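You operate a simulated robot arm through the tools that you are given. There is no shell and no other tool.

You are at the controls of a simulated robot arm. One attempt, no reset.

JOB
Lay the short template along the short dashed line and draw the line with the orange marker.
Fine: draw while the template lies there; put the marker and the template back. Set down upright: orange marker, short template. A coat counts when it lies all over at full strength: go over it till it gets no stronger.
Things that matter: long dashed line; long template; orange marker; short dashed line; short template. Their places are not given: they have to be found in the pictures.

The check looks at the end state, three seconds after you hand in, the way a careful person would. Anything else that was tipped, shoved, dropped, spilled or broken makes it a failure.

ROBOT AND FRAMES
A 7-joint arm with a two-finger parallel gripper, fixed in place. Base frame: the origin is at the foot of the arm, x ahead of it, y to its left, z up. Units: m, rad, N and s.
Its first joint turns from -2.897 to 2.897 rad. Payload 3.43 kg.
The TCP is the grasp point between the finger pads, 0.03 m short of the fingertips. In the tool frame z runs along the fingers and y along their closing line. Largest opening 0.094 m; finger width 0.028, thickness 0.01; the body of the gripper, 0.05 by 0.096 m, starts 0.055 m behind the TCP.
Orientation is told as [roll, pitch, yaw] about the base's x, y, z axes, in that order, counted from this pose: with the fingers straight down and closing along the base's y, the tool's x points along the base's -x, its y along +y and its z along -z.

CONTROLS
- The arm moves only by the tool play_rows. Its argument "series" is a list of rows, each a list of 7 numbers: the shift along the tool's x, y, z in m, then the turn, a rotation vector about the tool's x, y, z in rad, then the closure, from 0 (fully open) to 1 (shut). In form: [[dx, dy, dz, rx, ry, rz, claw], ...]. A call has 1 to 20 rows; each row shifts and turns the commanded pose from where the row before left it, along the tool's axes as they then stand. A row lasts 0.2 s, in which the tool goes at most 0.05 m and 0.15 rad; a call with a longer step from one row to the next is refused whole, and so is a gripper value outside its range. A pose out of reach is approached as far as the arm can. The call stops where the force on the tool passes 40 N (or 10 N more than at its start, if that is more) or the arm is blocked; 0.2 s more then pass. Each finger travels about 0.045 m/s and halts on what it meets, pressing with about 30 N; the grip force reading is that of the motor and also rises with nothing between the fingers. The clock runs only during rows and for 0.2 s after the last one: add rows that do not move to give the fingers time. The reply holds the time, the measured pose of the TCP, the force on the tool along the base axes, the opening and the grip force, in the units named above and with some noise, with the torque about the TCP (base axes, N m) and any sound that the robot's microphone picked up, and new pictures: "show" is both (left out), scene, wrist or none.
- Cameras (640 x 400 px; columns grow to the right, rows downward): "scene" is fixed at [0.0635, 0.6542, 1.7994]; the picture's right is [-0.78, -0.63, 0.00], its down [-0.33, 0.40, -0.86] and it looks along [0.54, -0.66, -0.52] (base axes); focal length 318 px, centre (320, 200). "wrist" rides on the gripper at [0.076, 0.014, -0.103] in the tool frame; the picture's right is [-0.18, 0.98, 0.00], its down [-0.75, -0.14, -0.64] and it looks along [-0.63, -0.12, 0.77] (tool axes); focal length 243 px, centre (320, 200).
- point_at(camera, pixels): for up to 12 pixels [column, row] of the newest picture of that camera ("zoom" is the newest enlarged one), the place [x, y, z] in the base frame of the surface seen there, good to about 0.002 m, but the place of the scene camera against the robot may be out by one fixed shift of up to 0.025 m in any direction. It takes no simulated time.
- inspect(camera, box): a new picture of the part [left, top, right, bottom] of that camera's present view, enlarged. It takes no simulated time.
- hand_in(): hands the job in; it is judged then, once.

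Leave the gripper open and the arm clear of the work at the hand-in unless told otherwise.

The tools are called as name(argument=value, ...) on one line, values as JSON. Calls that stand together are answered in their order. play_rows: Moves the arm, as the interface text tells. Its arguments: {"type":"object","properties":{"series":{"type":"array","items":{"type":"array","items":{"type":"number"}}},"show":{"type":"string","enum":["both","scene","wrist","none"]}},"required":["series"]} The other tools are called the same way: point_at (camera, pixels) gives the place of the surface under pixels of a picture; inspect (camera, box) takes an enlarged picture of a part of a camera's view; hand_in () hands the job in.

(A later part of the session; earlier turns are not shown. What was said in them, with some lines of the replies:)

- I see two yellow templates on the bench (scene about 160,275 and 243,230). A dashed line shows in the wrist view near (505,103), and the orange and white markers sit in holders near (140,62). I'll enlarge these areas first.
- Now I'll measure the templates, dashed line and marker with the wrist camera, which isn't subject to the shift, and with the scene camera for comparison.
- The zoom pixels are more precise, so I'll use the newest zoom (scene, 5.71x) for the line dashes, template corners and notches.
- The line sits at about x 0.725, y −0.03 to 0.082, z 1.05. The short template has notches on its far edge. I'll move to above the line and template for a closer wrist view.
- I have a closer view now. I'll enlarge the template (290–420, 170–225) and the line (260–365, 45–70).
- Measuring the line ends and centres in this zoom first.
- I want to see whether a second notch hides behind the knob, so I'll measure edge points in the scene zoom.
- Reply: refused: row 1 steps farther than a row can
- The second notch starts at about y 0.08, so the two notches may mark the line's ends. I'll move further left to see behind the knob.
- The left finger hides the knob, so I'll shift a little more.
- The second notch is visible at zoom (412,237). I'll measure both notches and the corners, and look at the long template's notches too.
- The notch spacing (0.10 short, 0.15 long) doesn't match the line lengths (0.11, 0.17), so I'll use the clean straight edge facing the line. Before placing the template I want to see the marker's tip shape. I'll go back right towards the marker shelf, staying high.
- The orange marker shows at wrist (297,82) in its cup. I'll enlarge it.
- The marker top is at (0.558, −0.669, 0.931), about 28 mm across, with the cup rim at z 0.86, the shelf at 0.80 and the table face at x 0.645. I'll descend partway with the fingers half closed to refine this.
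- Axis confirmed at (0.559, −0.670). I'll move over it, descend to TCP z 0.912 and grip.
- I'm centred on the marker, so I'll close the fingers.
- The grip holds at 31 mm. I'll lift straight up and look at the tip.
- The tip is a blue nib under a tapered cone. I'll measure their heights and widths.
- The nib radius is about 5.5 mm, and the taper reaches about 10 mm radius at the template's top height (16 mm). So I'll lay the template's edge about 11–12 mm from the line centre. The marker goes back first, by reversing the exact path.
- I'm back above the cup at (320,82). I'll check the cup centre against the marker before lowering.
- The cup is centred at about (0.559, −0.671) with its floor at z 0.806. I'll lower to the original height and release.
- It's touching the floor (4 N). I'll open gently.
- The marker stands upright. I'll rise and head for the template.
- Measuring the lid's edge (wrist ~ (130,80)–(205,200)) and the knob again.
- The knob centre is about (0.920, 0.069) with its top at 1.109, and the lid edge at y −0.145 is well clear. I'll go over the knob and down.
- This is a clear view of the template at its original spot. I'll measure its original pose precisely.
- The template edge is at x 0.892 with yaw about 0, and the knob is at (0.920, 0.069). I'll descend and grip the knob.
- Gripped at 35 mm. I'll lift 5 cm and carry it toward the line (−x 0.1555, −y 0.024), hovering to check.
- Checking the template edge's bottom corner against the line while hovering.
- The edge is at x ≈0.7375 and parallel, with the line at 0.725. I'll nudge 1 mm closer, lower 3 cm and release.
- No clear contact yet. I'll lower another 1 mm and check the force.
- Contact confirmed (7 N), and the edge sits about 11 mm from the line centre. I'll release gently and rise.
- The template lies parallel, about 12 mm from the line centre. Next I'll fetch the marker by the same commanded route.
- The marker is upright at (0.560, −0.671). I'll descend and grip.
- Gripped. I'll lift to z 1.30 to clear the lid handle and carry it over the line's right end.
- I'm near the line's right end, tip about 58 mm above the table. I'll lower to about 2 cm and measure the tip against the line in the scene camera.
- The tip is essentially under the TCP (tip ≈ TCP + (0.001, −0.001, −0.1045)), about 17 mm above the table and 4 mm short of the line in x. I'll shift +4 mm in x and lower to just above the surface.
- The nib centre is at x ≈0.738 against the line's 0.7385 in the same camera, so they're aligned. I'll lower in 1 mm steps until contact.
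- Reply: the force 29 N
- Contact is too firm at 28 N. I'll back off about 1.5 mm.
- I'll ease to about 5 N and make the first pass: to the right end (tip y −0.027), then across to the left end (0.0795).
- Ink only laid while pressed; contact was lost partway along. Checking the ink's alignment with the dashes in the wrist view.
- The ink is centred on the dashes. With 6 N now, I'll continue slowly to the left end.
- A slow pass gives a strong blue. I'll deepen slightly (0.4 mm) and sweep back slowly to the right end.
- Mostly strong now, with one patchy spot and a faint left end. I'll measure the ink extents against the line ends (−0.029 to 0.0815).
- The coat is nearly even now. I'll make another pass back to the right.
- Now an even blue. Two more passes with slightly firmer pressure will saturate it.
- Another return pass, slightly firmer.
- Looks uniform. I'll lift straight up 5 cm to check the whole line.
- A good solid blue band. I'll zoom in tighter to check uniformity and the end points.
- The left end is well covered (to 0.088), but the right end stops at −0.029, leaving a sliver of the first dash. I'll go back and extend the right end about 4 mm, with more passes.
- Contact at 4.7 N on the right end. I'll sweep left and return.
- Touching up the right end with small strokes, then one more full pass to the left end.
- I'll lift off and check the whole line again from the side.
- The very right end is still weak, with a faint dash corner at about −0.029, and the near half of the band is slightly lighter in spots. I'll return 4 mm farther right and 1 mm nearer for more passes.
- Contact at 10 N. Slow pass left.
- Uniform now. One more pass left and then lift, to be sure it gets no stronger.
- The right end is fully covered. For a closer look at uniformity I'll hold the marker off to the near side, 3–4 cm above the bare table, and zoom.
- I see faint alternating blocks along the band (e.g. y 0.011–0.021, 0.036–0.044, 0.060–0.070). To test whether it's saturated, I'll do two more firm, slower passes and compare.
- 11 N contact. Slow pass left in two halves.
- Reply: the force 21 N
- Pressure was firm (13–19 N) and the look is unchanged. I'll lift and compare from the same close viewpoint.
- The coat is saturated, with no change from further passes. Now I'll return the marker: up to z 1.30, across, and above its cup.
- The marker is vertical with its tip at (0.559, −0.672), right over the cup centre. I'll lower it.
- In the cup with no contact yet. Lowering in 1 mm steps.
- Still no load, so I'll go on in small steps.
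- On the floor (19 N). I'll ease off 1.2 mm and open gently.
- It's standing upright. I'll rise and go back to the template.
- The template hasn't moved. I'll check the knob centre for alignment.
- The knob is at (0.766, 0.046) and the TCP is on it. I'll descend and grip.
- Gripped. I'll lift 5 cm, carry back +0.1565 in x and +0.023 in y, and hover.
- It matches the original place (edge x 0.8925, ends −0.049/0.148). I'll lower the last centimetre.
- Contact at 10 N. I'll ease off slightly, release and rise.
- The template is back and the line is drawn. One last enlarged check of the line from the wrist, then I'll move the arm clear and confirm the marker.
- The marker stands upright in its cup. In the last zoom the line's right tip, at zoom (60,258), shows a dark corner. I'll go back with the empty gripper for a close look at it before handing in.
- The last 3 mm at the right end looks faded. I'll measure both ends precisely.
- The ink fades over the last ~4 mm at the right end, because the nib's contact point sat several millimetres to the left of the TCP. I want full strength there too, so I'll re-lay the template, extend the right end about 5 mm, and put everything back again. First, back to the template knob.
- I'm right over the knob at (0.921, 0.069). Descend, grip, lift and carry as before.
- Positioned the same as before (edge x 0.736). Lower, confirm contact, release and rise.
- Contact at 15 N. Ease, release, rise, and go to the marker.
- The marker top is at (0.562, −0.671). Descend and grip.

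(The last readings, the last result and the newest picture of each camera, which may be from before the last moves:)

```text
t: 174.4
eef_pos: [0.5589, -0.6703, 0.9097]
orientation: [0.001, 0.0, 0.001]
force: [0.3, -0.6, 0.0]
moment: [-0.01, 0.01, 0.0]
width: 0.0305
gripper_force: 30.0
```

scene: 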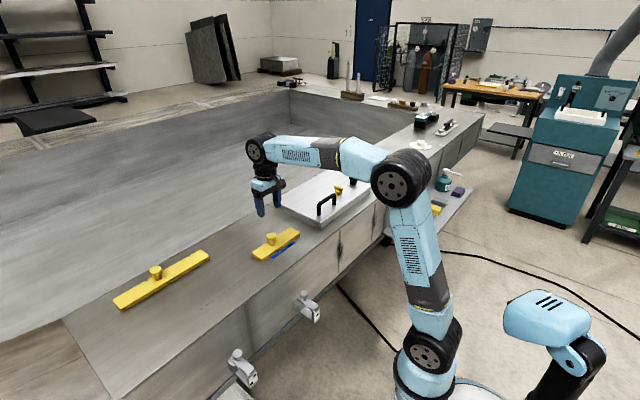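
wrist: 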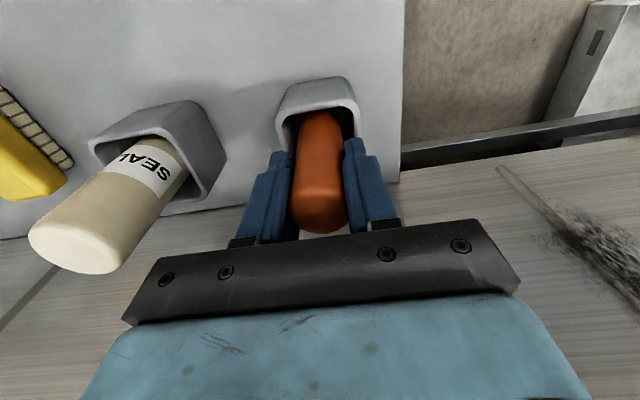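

Gripped. Lift to 1.30, carry to over the line's right end (y −0.038), and lower.

play_rows(series=[[0, 0, -0.02, 0, 0, 0, 1], [0, 0, -0.03, 0, 0, 0, 1], [0, 0, -0.04, 0, 0, 0, 1], [0, 0, -0.05, 0, 0, 0, 1], [0, 0, -0.05, 0, 0, 0, 1], [0, 0, -0.05, 0, 0, 0, 1], [0, 0, -0.05, 0, 0, 0, 1], [0, 0, -0.05, 0, 0, 0, 1], [0, 0, -0.05, 0, 0, 0, 1], [0, 0, 0, 0, 0, 0, 1]], show="none")

play_rows(series=[[-0.01093, 0.04217, 0, 0, 0, 0, 1], [-0.01093, 0.04217, 0, 0, 0, 0, 1], [-0.01093, 0.04217, 0, 0, 0, 0, 1], [-0.01093, 0.04217, 0, 0, 0, 0, 1], [-0.01093, 0.04217, 0, 0, 0, 0, 1], [-0.01093, 0.04217, 0, 0, 0, 0, 1], [-0.01093, 0.04217, 0, 0, 0, 0, 1], [-0.01093, 0.04217, 0, 0, 0, 0, 1], [-0.01093, 0.04217, 0, 0, 0, 0, 1], [-0.01093, 0.04217, 0, 0, 0, 0, 1], [-0.01093, 0.04217, 0, 0, 0, 0, 1], [-0.01093, 0.04217, 0, 0, 0, 0, 1], [-0.01093, 0.04217, 0, 0, 0, 0, 1], [-0.01093, 0.04217, 0, 0, 0, 0, 1], [-0.01093, 0.04217, 0, 0, 0, 0, 1], [0, 0, 0.045, 0, 0, 0, 1], [0, 0, 0.045, 0, 0, 0, 1], [0, 0, 0.03, 0, 0, 0, 1], [0, 0, 0, 0, 0, 0, 1]])

inspect(camera="scene", box=[280, 222, 308, 250])

```text
t: 176.6
eef_pos: [0.5602, -0.6712, 1.3006]
orientation: [0.0, 0.001, 0.0]
force: [0.2, 0.2, 0.1]
moment: [-0.01, -0.03, 0.02]
width: 0.0304
gripper_force: 30.2
```

```text
t: 180.6
eef_pos: [0.7239, -0.0384, 1.1802]
orientation: [0.0, -0.002, 0.0]
force: [-0.3, 0.0, -1.1]
moment: [0.02, 0.01, 0.0]
width: 0.0302
gripper_force: 29.8
```

scene: 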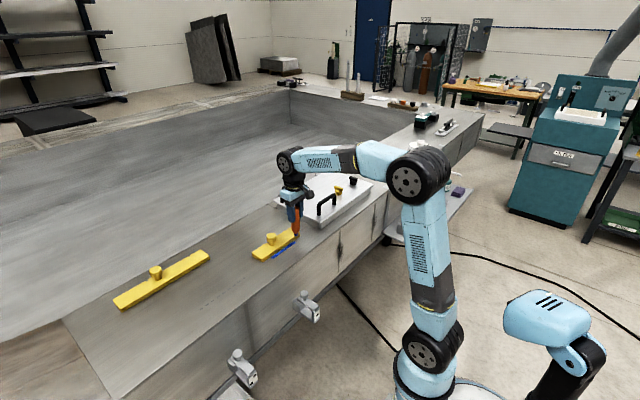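
wrist: 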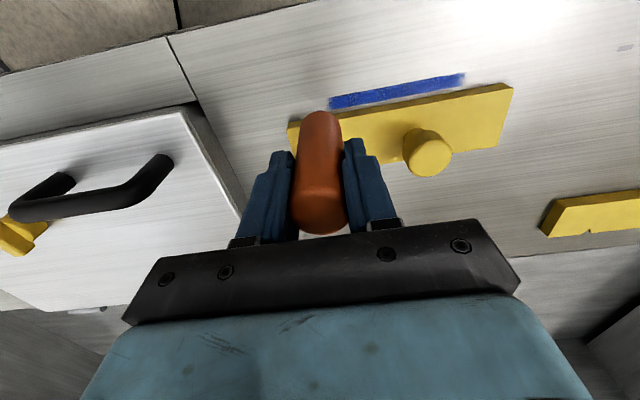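

```text
14.29 times, centred on (294, 236) of scene
```

zoom: 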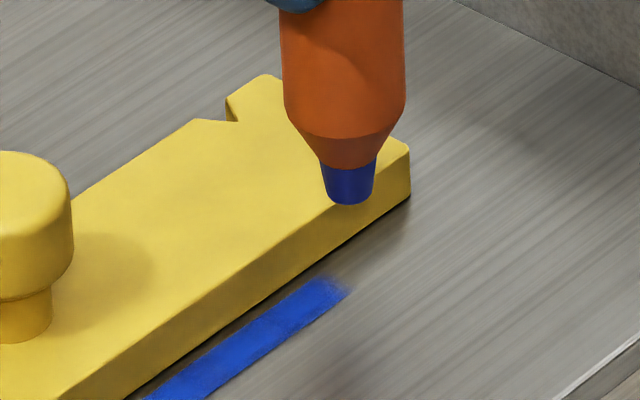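

Lowering close to the surface, then creeping to contact.

play_rows(series=[[0, 0, 0.015, 0, 0, 0, 1], [0, 0, 0.008, 0, 0, 0, 1], [0, 0, 0.001, 0, 0, 0, 1], [0, 0, 0, 0, 0, 0, 1]], show="none")

```text
t: 181.6
eef_pos: [0.7233, -0.0391, 1.1554]
orientation: [0.001, 0.0, 0.0]
force: [0.7, 0.0, -0.8]
moment: [-0.01, 0.01, -0.01]
width: 0.0303
gripper_force: 29.7
```

play_rows(series=[[0, 0, 0.0008, 0, 0, 0, 1], [0, 0, 0.0005, 0, 0, 0, 1], [0, 0, 0, 0, 0, 0, 1]], show="scene")

inspect(camera="scene", box=[280, 222, 308, 250])

```text
t: 182.4
eef_pos: [0.7226, -0.0378, 1.1561]
orientation: [0.0, 0.0, 0.0]
force: [-0.2, -0.2, -0.4]
moment: [-0.04, 0.02, -0.03]
width: 0.0301
gripper_force: 30.0
```

scene: 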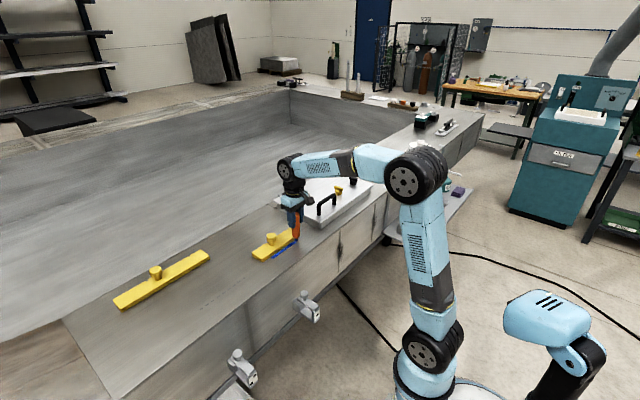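

```text
14.29 times, centred on (294, 236) of scene
```

zoom: 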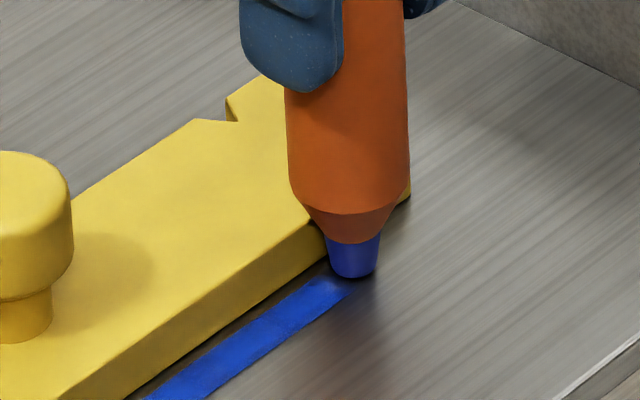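

About 1 mm above the surface, nib just past the ink's end and on the line's axis. Lowering more.

play_rows(series=[[0, 0, 0.0007, 0, 0, 0, 1], [0, 0, 0.0005, 0, 0, 0, 1], [0, 0, 0, 0, 0, 0, 1]], show="none")

```text
t: 183.2
eef_pos: [0.7233, -0.0398, 1.1548]
orientation: [0.0, 0.001, 0.001]
force: [0.5, 0.5, 7.2]
moment: [0.1, -0.03, -0.01]
width: 0.0302
gripper_force: 29.7
```

Contact at 7 N. Short slow strokes over the right end, back and forth.

play_rows(series=[[0, 0.004, 0, 0, 0, 0, 1], [0, 0.004, 0, 0, 0, 0, 1], [0, 0.004, 0, 0, 0, 0, 1], [0, 0.004, 0, 0, 0, 0, 1], [0, 0.004, 0, 0, 0, 0, 1], [0, -0.004, 0.0002, 0, 0, 0, 1], [0, -0.004, 0, 0, 0, 0, 1], [0, -0.004, 0, 0, 0, 0, 1], [0, -0.004, 0, 0, 0, 0, 1], [0, -0.004, 0, 0, 0, 0, 1], [0, 0.004, 0, 0, 0, 0, 1], [0, 0.004, 0, 0, 0, 0, 1], [0, 0.004, 0, 0, 0, 0, 1], [0, 0.004, 0, 0, 0, 0, 1], [0, 0.004, 0, 0, 0, 0, 1], [0, -0.004, 0.0002, 0, 0, 0, 1], [0, -0.004, 0, 0, 0, 0, 1], [0, -0.004, 0, 0, 0, 0, 1], [0, -0.004, 0, 0, 0, 0, 1], [0, -0.004, 0, 0, 0, 0, 1]], show="none")

play_rows(series=[[0, 0.0055, 0, 0, 0, 0, 1], [0, 0.0055, 0, 0, 0, 0, 1], [0, 0.0055, 0, 0, 0, 0, 1], [0, 0.0055, 0, 0, 0, 0, 1], [0, 0.0055, 0, 0, 0, 0, 1], [0, 0.0055, 0, 0, 0, 0, 1], [0, 0.0055, 0, 0, 0, 0, 1], [0, 0.0055, 0, 0, 0, 0, 1], [0, 0.0055, 0, 0, 0, 0, 1], [0, 0.0055, 0, 0, 0, 0, 1], [0, 0.0055, 0, 0, 0, 0, 1]], show="wrist")

inspect(camera="wrist", box=[220, 90, 320, 150])

```text
t: 187.4
eef_pos: [0.724, -0.0371, 1.1546]
orientation: [-0.001, -0.001, -0.001]
force: [-1.2, 7.5, 24.1]
moment: [0.81, -0.06, 0.03]
width: 0.03
gripper_force: 29.9
```

```text
t: 189.8
eef_pos: [0.724, 0.0216, 1.1536]
orientation: [0.0, -0.001, 0.0]
force: [-0.5, -6.8, 22.3]
moment: [-0.72, 0.01, -0.02]
width: 0.0304
gripper_force: 30.1
```

wrist: 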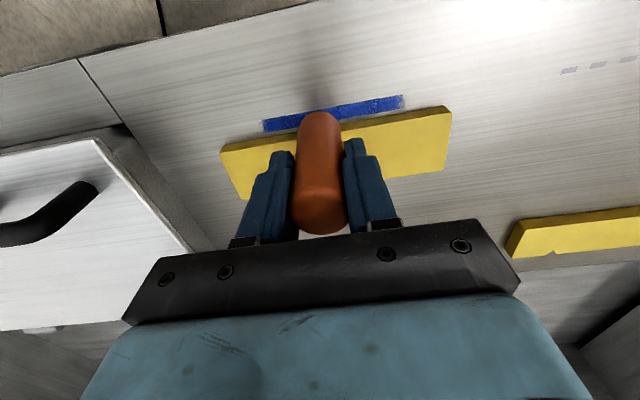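

```text
6.40 times, centred on (270, 120) of wrist
```

zoom: 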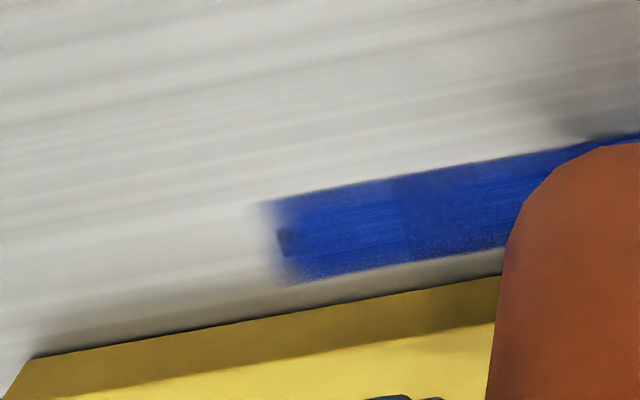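

point_at(camera="zoom", pixels=[[265, 245], [275, 242], [285, 240], [300, 238], [320, 235], [400, 215]])

inspect(camera="wrist", box=[250, 105, 300, 140])

```text
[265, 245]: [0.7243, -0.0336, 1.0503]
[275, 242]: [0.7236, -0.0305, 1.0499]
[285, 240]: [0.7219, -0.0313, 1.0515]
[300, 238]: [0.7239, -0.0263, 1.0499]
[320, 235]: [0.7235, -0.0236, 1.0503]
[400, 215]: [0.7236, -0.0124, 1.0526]
```

```text
11.43 times, centred on (275, 122) of wrist
```

zoom: 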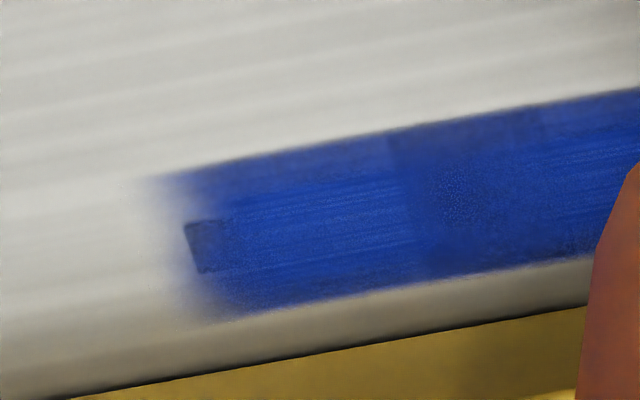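

The right end still shows the same soft fade even though the nib passed 4 mm beyond it. I'll try once more, going a further 4 mm past (to −0.043) at a lighter force, to see whether it changes at all.

play_rows(series=[[0, -0.006, -0.0007, 0, 0, 0, 1], [0, -0.006, 0, 0, 0, 0, 1], [0, -0.006, 0, 0, 0, 0, 1], [0, -0.006, 0, 0, 0, 0, 1], [0, -0.006, 0, 0, 0, 0, 1], [0, -0.006, 0, 0, 0, 0, 1], [0, -0.006, 0, 0, 0, 0, 1], [0, -0.006, 0, 0, 0, 0, 1], [0, -0.006, 0, 0, 0, 0, 1], [0, -0.006, 0, 0, 0, 0, 1], [0, -0.0045, 0, 0, 0, 0, 1], [0, 0.003, 0, 0, 0, 0, 1], [0, 0.003, 0, 0, 0, 0, 1], [0, 0.003, 0, 0, 0, 0, 1], [0, 0.003, 0, 0, 0, 0, 1], [0, -0.003, 0, 0, 0, 0, 1], [0, -0.003, 0, 0, 0, 0, 1], [0, -0.003, 0, 0, 0, 0, 1], [0, -0.003, 0, 0, 0, 0, 1], [0, 0, 0, 0, 0, 0, 1]], show="none")

play_rows(series=[[0, 0.006, 0, 0, 0, 0, 1], [0, 0.006, 0, 0, 0, 0, 1], [0, 0.006, 0, 0, 0, 0, 1], [0, 0.006, 0, 0, 0, 0, 1], [0, 0.006, 0, 0, 0, 0, 1], [0, 0.006, 0, 0, 0, 0, 1], [0, 0.006, 0, 0, 0, 0, 1], [0, 0.006, 0, 0, 0, 0, 1], [0, 0.006, 0, 0, 0, 0, 1], [0, 0.006, 0, 0, 0, 0, 1], [0, 0.0045, 0, 0, 0, 0, 1]], show="wrist")

inspect(camera="wrist", box=[250, 105, 300, 140])

```text
t: 194.0
eef_pos: [0.7235, -0.0424, 1.1545]
orientation: [-0.001, -0.001, -0.001]
force: [0.5, 0.9, 3.9]
moment: [0.16, -0.03, 0.0]
width: 0.0303
gripper_force: 30.1
```

```text
t: 196.4
eef_pos: [0.7246, 0.0206, 1.1548]
orientation: [0.0, 0.002, 0.0]
force: [0.1, -2.7, 4.4]
moment: [-0.21, -0.03, -0.01]
width: 0.0302
gripper_force: 30.2
```

wrist: 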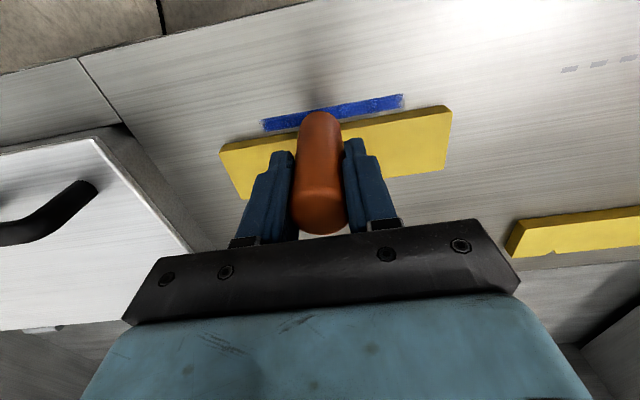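

```text
11.43 times, centred on (275, 122) of wrist
```

zoom: 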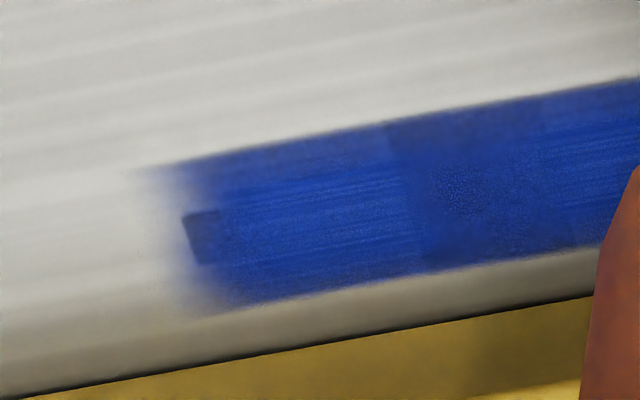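

Identical even after going over it three more times, so the ink is saturated there and gets no stronger or longer. Now I'll return the marker: lift, travel and stop above the cup.

play_rows(series=[[0, 0, -0.01, 0, 0, 0, 1], [0, 0, -0.04, 0, 0, 0, 1], [0, 0, -0.048, 0, 0, 0, 1], [0, 0, -0.048, 0, 0, 0, 1], [0.010247, -0.043316, 0, 0, 0, 0, 1], [0.010247, -0.043316, 0, 0, 0, 0, 1], [0.010247, -0.043316, 0, 0, 0, 0, 1], [0.010247, -0.043316, 0, 0, 0, 0, 1], [0.010247, -0.043316, 0, 0, 0, 0, 1], [0.010247, -0.043316, 0, 0, 0, 0, 1], [0.010247, -0.043316, 0, 0, 0, 0, 1], [0.010247, -0.043316, 0, 0, 0, 0, 1], [0.010247, -0.043316, 0, 0, 0, 0, 1], [0.010247, -0.043316, 0, 0, 0, 0, 1], [0.010247, -0.043316, 0, 0, 0, 0, 1], [0.010247, -0.043316, 0, 0, 0, 0, 1], [0.010247, -0.043316, 0, 0, 0, 0, 1], [0.010247, -0.043316, 0, 0, 0, 0, 1], [0.010247, -0.043316, 0, 0, 0, 0, 1], [0.010247, -0.043316, 0, 0, 0, 0, 1]], show="none")

play_rows(series=[[0, 0, 0.0, 0, 0, 0, 1], [0, 0, 0.05, 0, 0, 0, 1], [0, 0, 0.05, 0, 0, 0, 1], [0, 0, 0.05, 0, 0, 0, 1], [0, 0, 0.05, 0, 0, 0, 1], [0, 0, 0.04, 0, 0, 0, 1], [0, 0, 0, 0, 0, 0, 1], [0, 0, 0, 0, 0, 0, 1]])

inspect(camera="scene", box=[396, 182, 424, 212])

point_at(camera="zoom", pixels=[[279, 338], [280, 325], [285, 290], [292, 250]])

```text
t: 200.6
eef_pos: [0.5607, -0.6699, 1.302]
orientation: [-0.003, 0.0, 0.002]
force: [0.4, 0.8, 1.0]
moment: [-0.08, 0.03, -0.01]
width: 0.0306
gripper_force: 29.8
```

```text
t: 202.4
eef_pos: [0.5604, -0.6715, 1.0593]
orientation: [0.0, -0.001, 0.001]
force: [-0.1, 0.2, -1.0]
moment: [0.02, -0.02, 0.01]
width: 0.0306
gripper_force: 30.2
```

scene: 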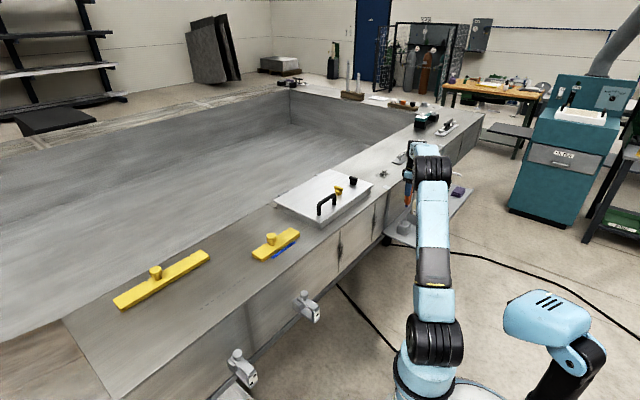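
wrist: 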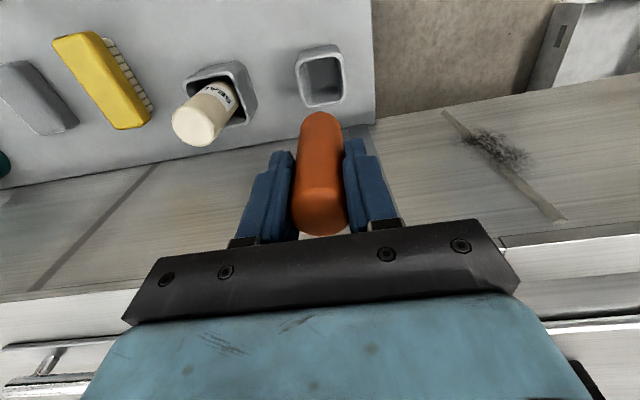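

```text
13.33 times, centred on (410, 197) of scene
```

zoom: 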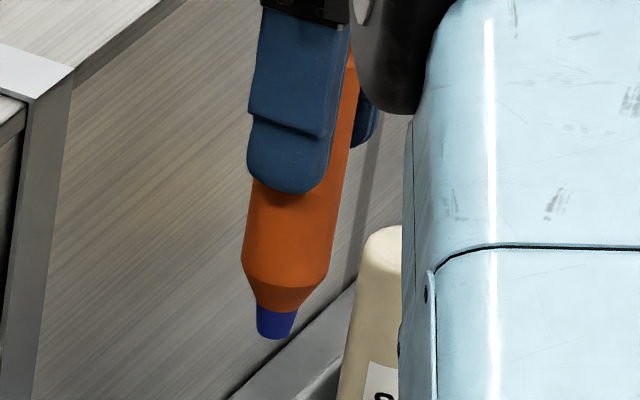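

```text
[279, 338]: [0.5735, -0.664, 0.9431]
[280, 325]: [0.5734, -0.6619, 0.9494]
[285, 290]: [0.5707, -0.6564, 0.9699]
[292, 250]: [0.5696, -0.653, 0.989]
```

Aligned over the cup. Lowering, then creeping to contact.

play_rows(series=[[0.001, 0, 0.035, 0, 0, 0, 1], [0, 0, 0.035, 0, 0, 0, 1], [0, 0, 0.035, 0, 0, 0, 1], [0, 0, 0.025, 0, 0, 0, 1], [0, 0, 0.014, 0, 0, 0, 1], [0, 0, 0.005, 0, 0, 0, 1], [0, 0, 0, 0, 0, 0, 1]], show="none")

play_rows(series=[[0, 0, 0.0007, 0, 0, 0, 1], [0, 0, 0.0006, 0, 0, 0, 1], [0, 0, 0, 0, 0, 0, 1]], show="none")

```text
t: 204.0
eef_pos: [0.5593, -0.6716, 0.9119]
orientation: [0.0, 0.001, 0.0]
force: [-0.3, -0.5, -0.3]
moment: [0.02, 0.0, -0.04]
width: 0.0304
gripper_force: 30.3
```

```text
t: 204.8
eef_pos: [0.5593, -0.6706, 0.9105]
orientation: [0.002, -0.001, -0.002]
force: [0.0, -0.1, -0.5]
moment: [-0.04, -0.01, -0.03]
width: 0.0305
gripper_force: 29.9
```

play_rows(series=[[0, 0, 0.0007, 0, 0, 0, 1], [0, 0, 0.0006, 0, 0, 0, 1], [0, 0, 0, 0, 0, 0, 1]], show="none")

```text
t: 205.6
eef_pos: [0.5601, -0.6707, 0.91]
orientation: [0.001, -0.001, -0.001]
force: [0.5, -0.6, 3.3]
moment: [-0.01, -0.07, -0.02]
width: 0.0302
gripper_force: 30.1
```

Gentle contact (3 N). Releasing and rising.

play_rows(series=[[0, 0, 0, 0, 0, 0, 0.66], [0, 0, 0, 0, 0, 0, 0.62], [0, 0, 0, 0, 0, 0, 0.5], [0, 0, 0, 0, 0, 0, 0.4], [0, 0, 0, 0, 0, 0, 0.4]], show="wrist")

```text
t: 206.8
eef_pos: [0.5605, -0.6709, 0.9092]
orientation: [-0.001, 0.0, 0.001]
force: [0.0, -0.9, 0.7]
moment: [0.0, 0.01, 0.0]
width: 0.0566
gripper_force: 0.0
```

wrist: 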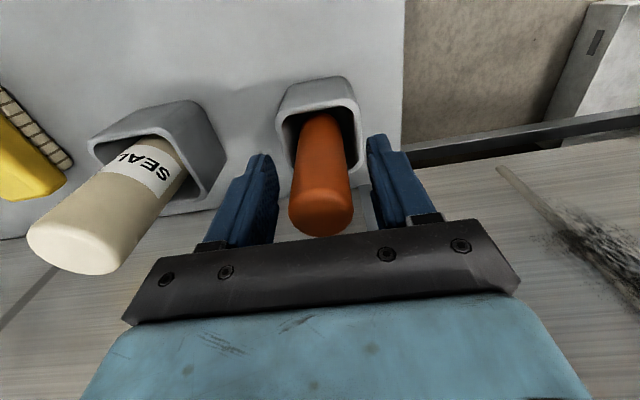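

Upright. Rise and travel to the template.

play_rows(series=[[0, 0, -0.0415, 0, 0, 0, 0.4], [0, 0, -0.0415, 0, 0, 0, 0.4], [0, 0, -0.0415, 0, 0, 0, 0.4], [0, 0, -0.0415, 0, 0, 0, 0.4], [0, 0, -0.0415, 0, 0, 0, 0.4], [0, 0, -0.0415, 0, 0, 0, 0.4], [0, 0, -0.0415, 0, 0, 0, 0.4], [0, 0, -0.0415, 0, 0, 0, 0.4], [0, 0, 0, 0, 0, 0, 0.4]], show="wrist")

play_rows(series=[[-0.01285, 0.04486, 0, 0, 0, 0, 0.3], [-0.01285, 0.04486, 0, 0, 0, 0, 0.3], [-0.01285, 0.04486, 0, 0, 0, 0, 0.3], [-0.01285, 0.04486, 0, 0, 0, 0, 0.3], [-0.01285, 0.04486, 0, 0, 0, 0, 0.3], [-0.01285, 0.04486, 0, 0, 0, 0, 0.3], [-0.01285, 0.04486, 0, 0, 0, 0, 0.3], [-0.01285, 0.04486, 0, 0, 0, 0, 0.3], [-0.01285, 0.04486, 0, 0, 0, 0, 0.3], [-0.01285, 0.04486, 0, 0, 0, 0, 0.3], [-0.01285, 0.04486, 0, 0, 0, 0, 0.3], [-0.01285, 0.04486, 0, 0, 0, 0, 0.3], [-0.01285, 0.04486, 0, 0, 0, 0, 0.3], [-0.01285, 0.04486, 0, 0, 0, 0, 0.3], [-0.01285, 0.04486, 0, 0, 0, 0, 0.3], [-0.01285, 0.04486, 0, 0, 0, 0, 0.3], [0, 0, 0.03, 0, 0, 0, 0.3], [0, 0, 0.03, 0, 0, 0, 0.3], [0, 0, 0, 0, 0, 0, 0.3]])

point_at(camera="wrist", pixels=[[321, 125], [300, 125], [343, 123], [321, 145], [321, 107], [184, 99], [410, 54]])

```text
t: 208.8
eef_pos: [0.5604, -0.6717, 1.2401]
orientation: [0.0, 0.0, 0.0]
force: [0.5, -0.4, -0.5]
moment: [0.03, -0.01, 0.01]
width: 0.0565
gripper_force: 0.1
```

wrist: 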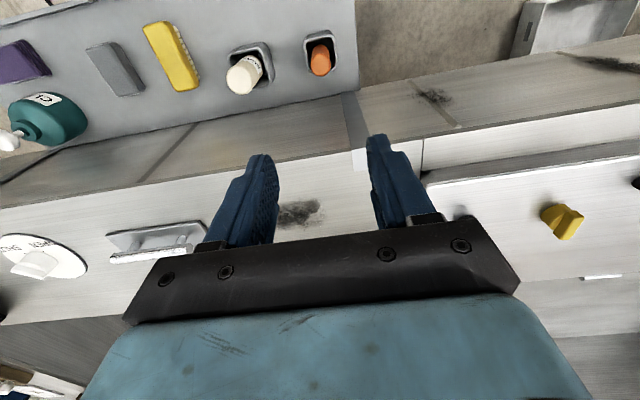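

```text
t: 212.8
eef_pos: [0.7649, 0.0474, 1.1798]
orientation: [0.0, 0.002, 0.002]
force: [-0.4, 0.0, 0.3]
moment: [0.01, 0.0, 0.0]
width: 0.0658
gripper_force: 0.0
```

scene: 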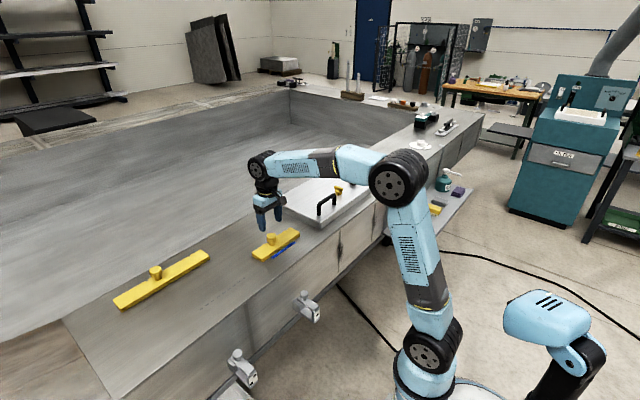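
wrist: 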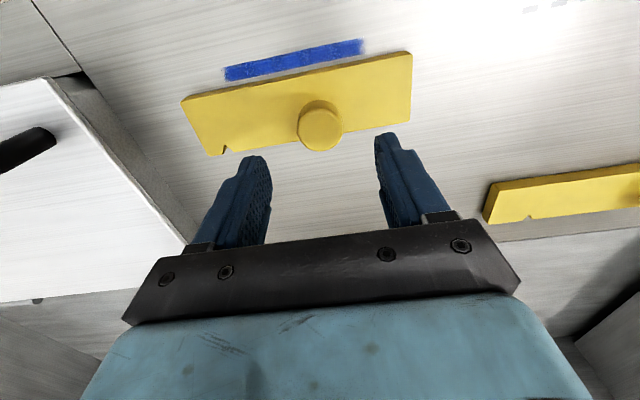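

```text
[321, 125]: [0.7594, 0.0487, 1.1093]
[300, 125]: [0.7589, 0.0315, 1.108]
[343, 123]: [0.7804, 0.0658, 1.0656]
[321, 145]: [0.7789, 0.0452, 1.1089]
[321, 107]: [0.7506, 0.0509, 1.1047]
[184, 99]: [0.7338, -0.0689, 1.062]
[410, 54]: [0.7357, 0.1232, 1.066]
```

The template hasn't moved and I'm aligned on the knob. Descend, grip, carry back and hover.

play_rows(series=[[0, 0, 0.03, 0, 0, 0, 0.3], [0, 0, 0.03, 0, 0, 0, 0.3], [0, 0, 0.0155, 0, 0, 0, 0.3], [0, 0, 0, 0, 0, 0, 0.3], [0, 0, 0, 0, 0, 0, 0.5], [0, 0, 0, 0, 0, 0, 0.6], [0, 0, 0, 0, 0, 0, 0.8], [0, 0, 0, 0, 0, 0, 1], [0, 0, 0, 0, 0, 0, 1]], show="none")

play_rows(series=[[0, 0, -0.01, 0, 0, 0, 1], [0, 0, -0.02, 0, 0, 0, 1], [0, 0, -0.02, 0, 0, 0, 1], [-0.0313, 0.0046, 0, 0, 0, 0, 1], [-0.0313, 0.0046, 0, 0, 0, 0, 1], [-0.0313, 0.0046, 0, 0, 0, 0, 1], [-0.0313, 0.0046, 0, 0, 0, 0, 1], [-0.0313, 0.0046, 0, 0, 0, 0, 1], [0, 0, 0.02, 0, 0, 0, 1], [0, 0, 0.02, 0, 0, 0, 1], [0, 0, 0, 0, 0, 0, 1]])

point_at(camera="wrist", pixels=[[130, 143], [452, 82], [180, 204], [290, 110]])

```text
t: 214.8
eef_pos: [0.7641, 0.0473, 1.1057]
orientation: [0.0, -0.001, 0.0]
force: [-0.5, -0.3, 0.1]
moment: [0.02, -0.01, 0.01]
width: 0.0348
gripper_force: 29.3
```

```text
t: 217.2
eef_pos: [0.921, 0.0707, 1.1136]
orientation: [0.0, 0.003, 0.001]
force: [0.1, 0.6, -2.3]
moment: [0.04, 0.02, 0.02]
width: 0.0348
gripper_force: 30.4
```

scene: 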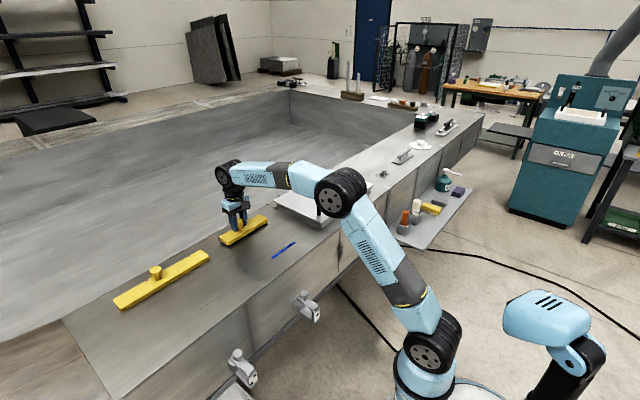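
wrist: 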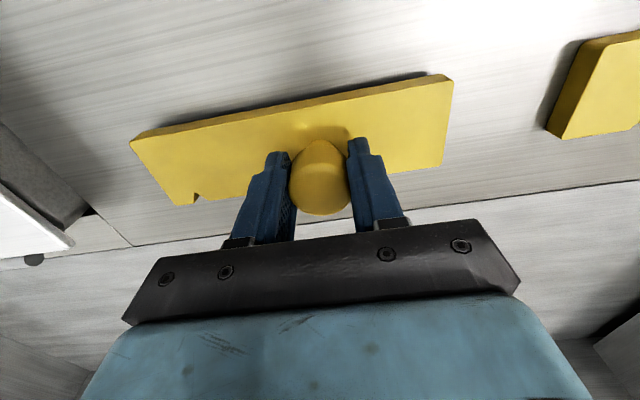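

```text
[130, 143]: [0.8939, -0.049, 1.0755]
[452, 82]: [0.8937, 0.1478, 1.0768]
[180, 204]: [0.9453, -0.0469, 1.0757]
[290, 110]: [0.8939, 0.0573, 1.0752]
```

Within about 1 mm of the original. I'll correct 1 mm and lower to contact.

play_rows(series=[[0.001, -0.0005, 0.005, 0, 0, 0, 1], [0, 0, 0.0045, 0, 0, 0, 1], [0, 0, 0.0007, 0, 0, 0, 1], [0, 0, 0, 0, 0, 0, 1]], show="none")

```text
t: 218.2
eef_pos: [0.9208, 0.0711, 1.1066]
orientation: [-0.001, -0.001, 0.0]
force: [3.0, -1.2, 7.1]
moment: [-0.02, 0.06, -0.01]
width: 0.0348
gripper_force: 29.6
```

Contact at 7 N. Ease, release, rise and move back.

play_rows(series=[[0, 0, -0.0004, 0, 0, 0, 1], [0, 0, 0, 0, 0, 0, 0.7], [0, 0, 0, 0, 0, 0, 0.6], [0, 0, 0, 0, 0, 0, 0.5], [0, 0, 0, 0, 0, 0, 0.4], [0, 0, 0, 0, 0, 0, 0.3], [0, 0, 0, 0, 0, 0, 0.3], [0, 0, -0.02, 0, 0, 0, 0.3], [0, 0, -0.03, 0, 0, 0, 0.3], [0, 0, -0.04, 0, 0, 0, 0.3], [0, 0, -0.04, 0, 0, 0, 0.1], [0.04, 0, -0.02, 0, 0, 0, 0], [0.045, 0, 0, 0, 0, 0, 0], [0.045, 0, 0, 0, 0, 0, 0], [0.04, 0, -0.02, 0, 0, 0, 0], [0, 0, 0, 0, 0, 0, 0]])

inspect(camera="wrist", box=[200, 0, 500, 240])

point_at(camera="wrist", pixels=[[266, 184], [387, 167], [275, 211], [340, 207]])

```text
t: 221.6
eef_pos: [0.7505, 0.0701, 1.2762]
orientation: [0.0, 0.001, -0.001]
force: [0.4, -0.2, 0.9]
moment: [0.0, -0.02, -0.01]
width: 0.0941
gripper_force: 0.0
```

scene: 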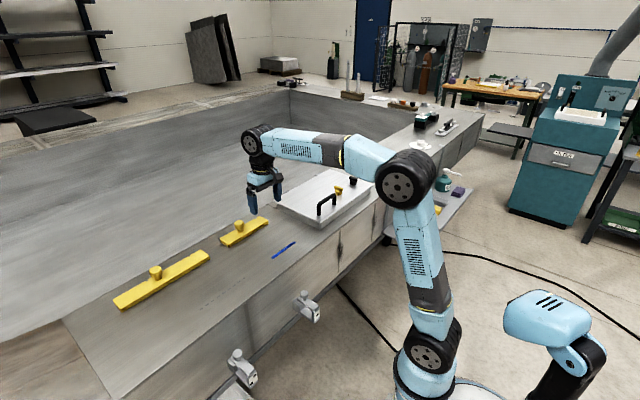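
wrist: 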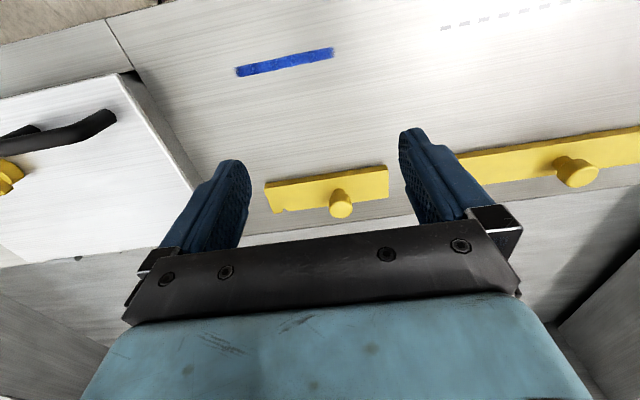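

```text
1.67 times, centred on (350, 120) of wrist
```

zoom: 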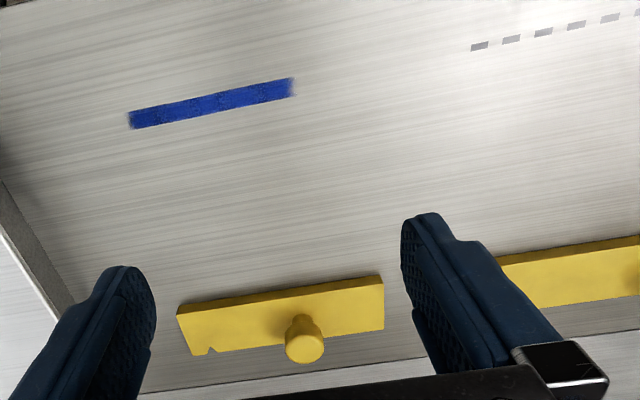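

```text
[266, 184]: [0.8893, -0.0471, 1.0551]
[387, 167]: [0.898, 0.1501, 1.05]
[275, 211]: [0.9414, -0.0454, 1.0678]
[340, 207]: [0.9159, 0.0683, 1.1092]
```

The template is back at its original place and the line is fully drawn. I'll move the arm clear near its start pose and take one last look at the marker.

play_rows(series=[[0.03, -0.035, -0.015, 0, 0, 0, 0], [0.03, -0.035, -0.015, 0, 0, 0, 0], [0.03, -0.035, -0.015, 0, 0, 0, 0], [0.03, -0.035, -0.015, 0, 0, 0, 0], [0.03, -0.035, -0.015, 0, 0, 0, 0], [0, -0.045, -0.01, 0, 0, 0, 0], [0, -0.045, -0.015, 0, 0, 0, 0], [0, -0.045, 0, 0, 0, 0, 0], [0, -0.04, 0, 0, 0, 0, 0], [0, 0, 0, 0, 0, 0, 0]])

inspect(camera="wrist", box=[40, 20, 200, 120])

inspect(camera="scene", box=[370, 170, 460, 260])

```text
t: 223.8
eef_pos: [0.6008, -0.2806, 1.3763]
orientation: [0.001, 0.001, 0.001]
force: [0.3, -0.4, -0.3]
moment: [-0.04, 0.0, -0.02]
width: 0.0938
gripper_force: 0.0
```

scene: 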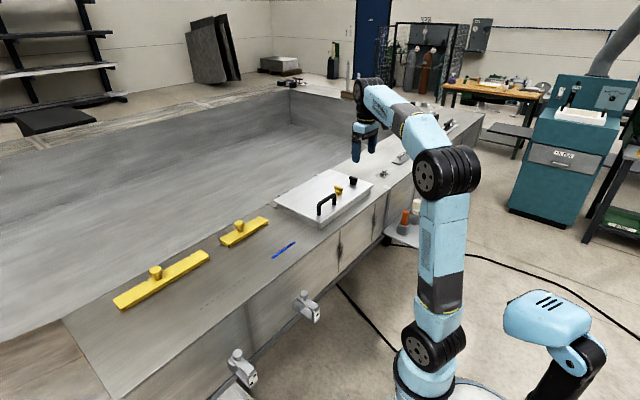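
wrist: 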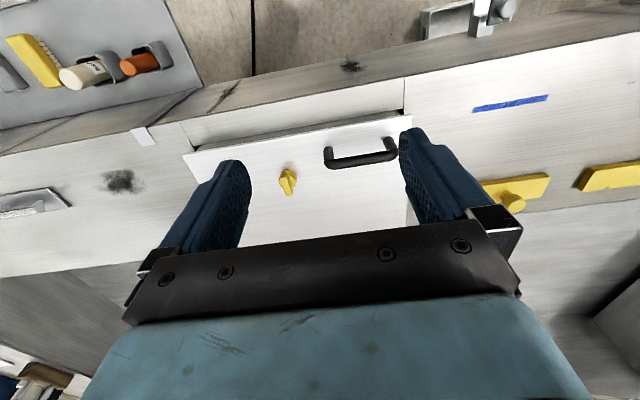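

```text
4.00 times, centred on (120, 70) of wrist
```

zoom: 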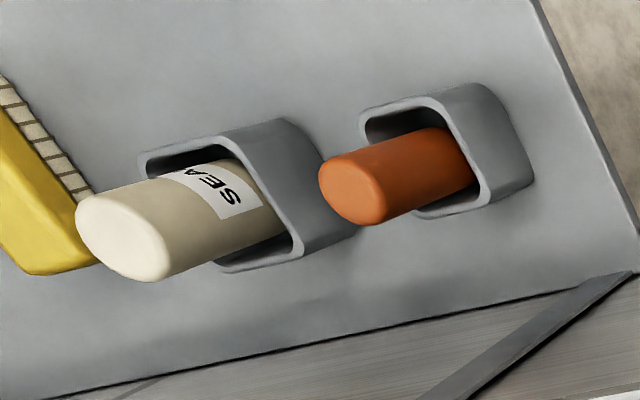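

```text
4.44 times, centred on (415, 215) of scene
```

zoom: 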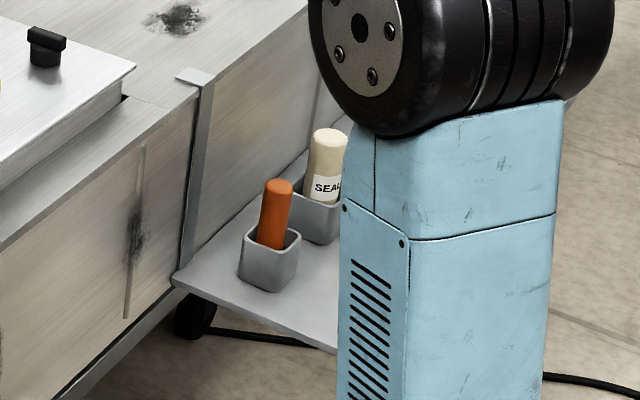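

The marker is upright in its cup, the short template is back in its place, the line is a solid blue, the gripper is open and the arm is clear. Handing in.

hand_in()

```text
The job is handed in.
```

I drew the short line with the orange marker while the short template lay along it, then handed the job in. I haven't seen the check's result.

- **Line:** it's a solid blue band (the orange marker inks blue) over all the short dashes. It runs about 5 mm past the left end.
- **Right end:** the last 4 mm or so looks a little softer, with a corner of the first dash faintly visible. I re-laid the template and went over that end again, up to about 13 mm past the line's end. It got no stronger, so I took it as full strength.
- **Template:** its straight edge lay parallel to the line, about 11–12 mm from its centre, because the marker's body needs that clearance. It is now back within about 1–2 mm of where it started.
- **Marker:** it stands upright in its cup.
- **Everything else:** in the final pictures the long template, long dashed line, lid and other marker look untouched. The gripper is open and the arm is clear, near its start pose.
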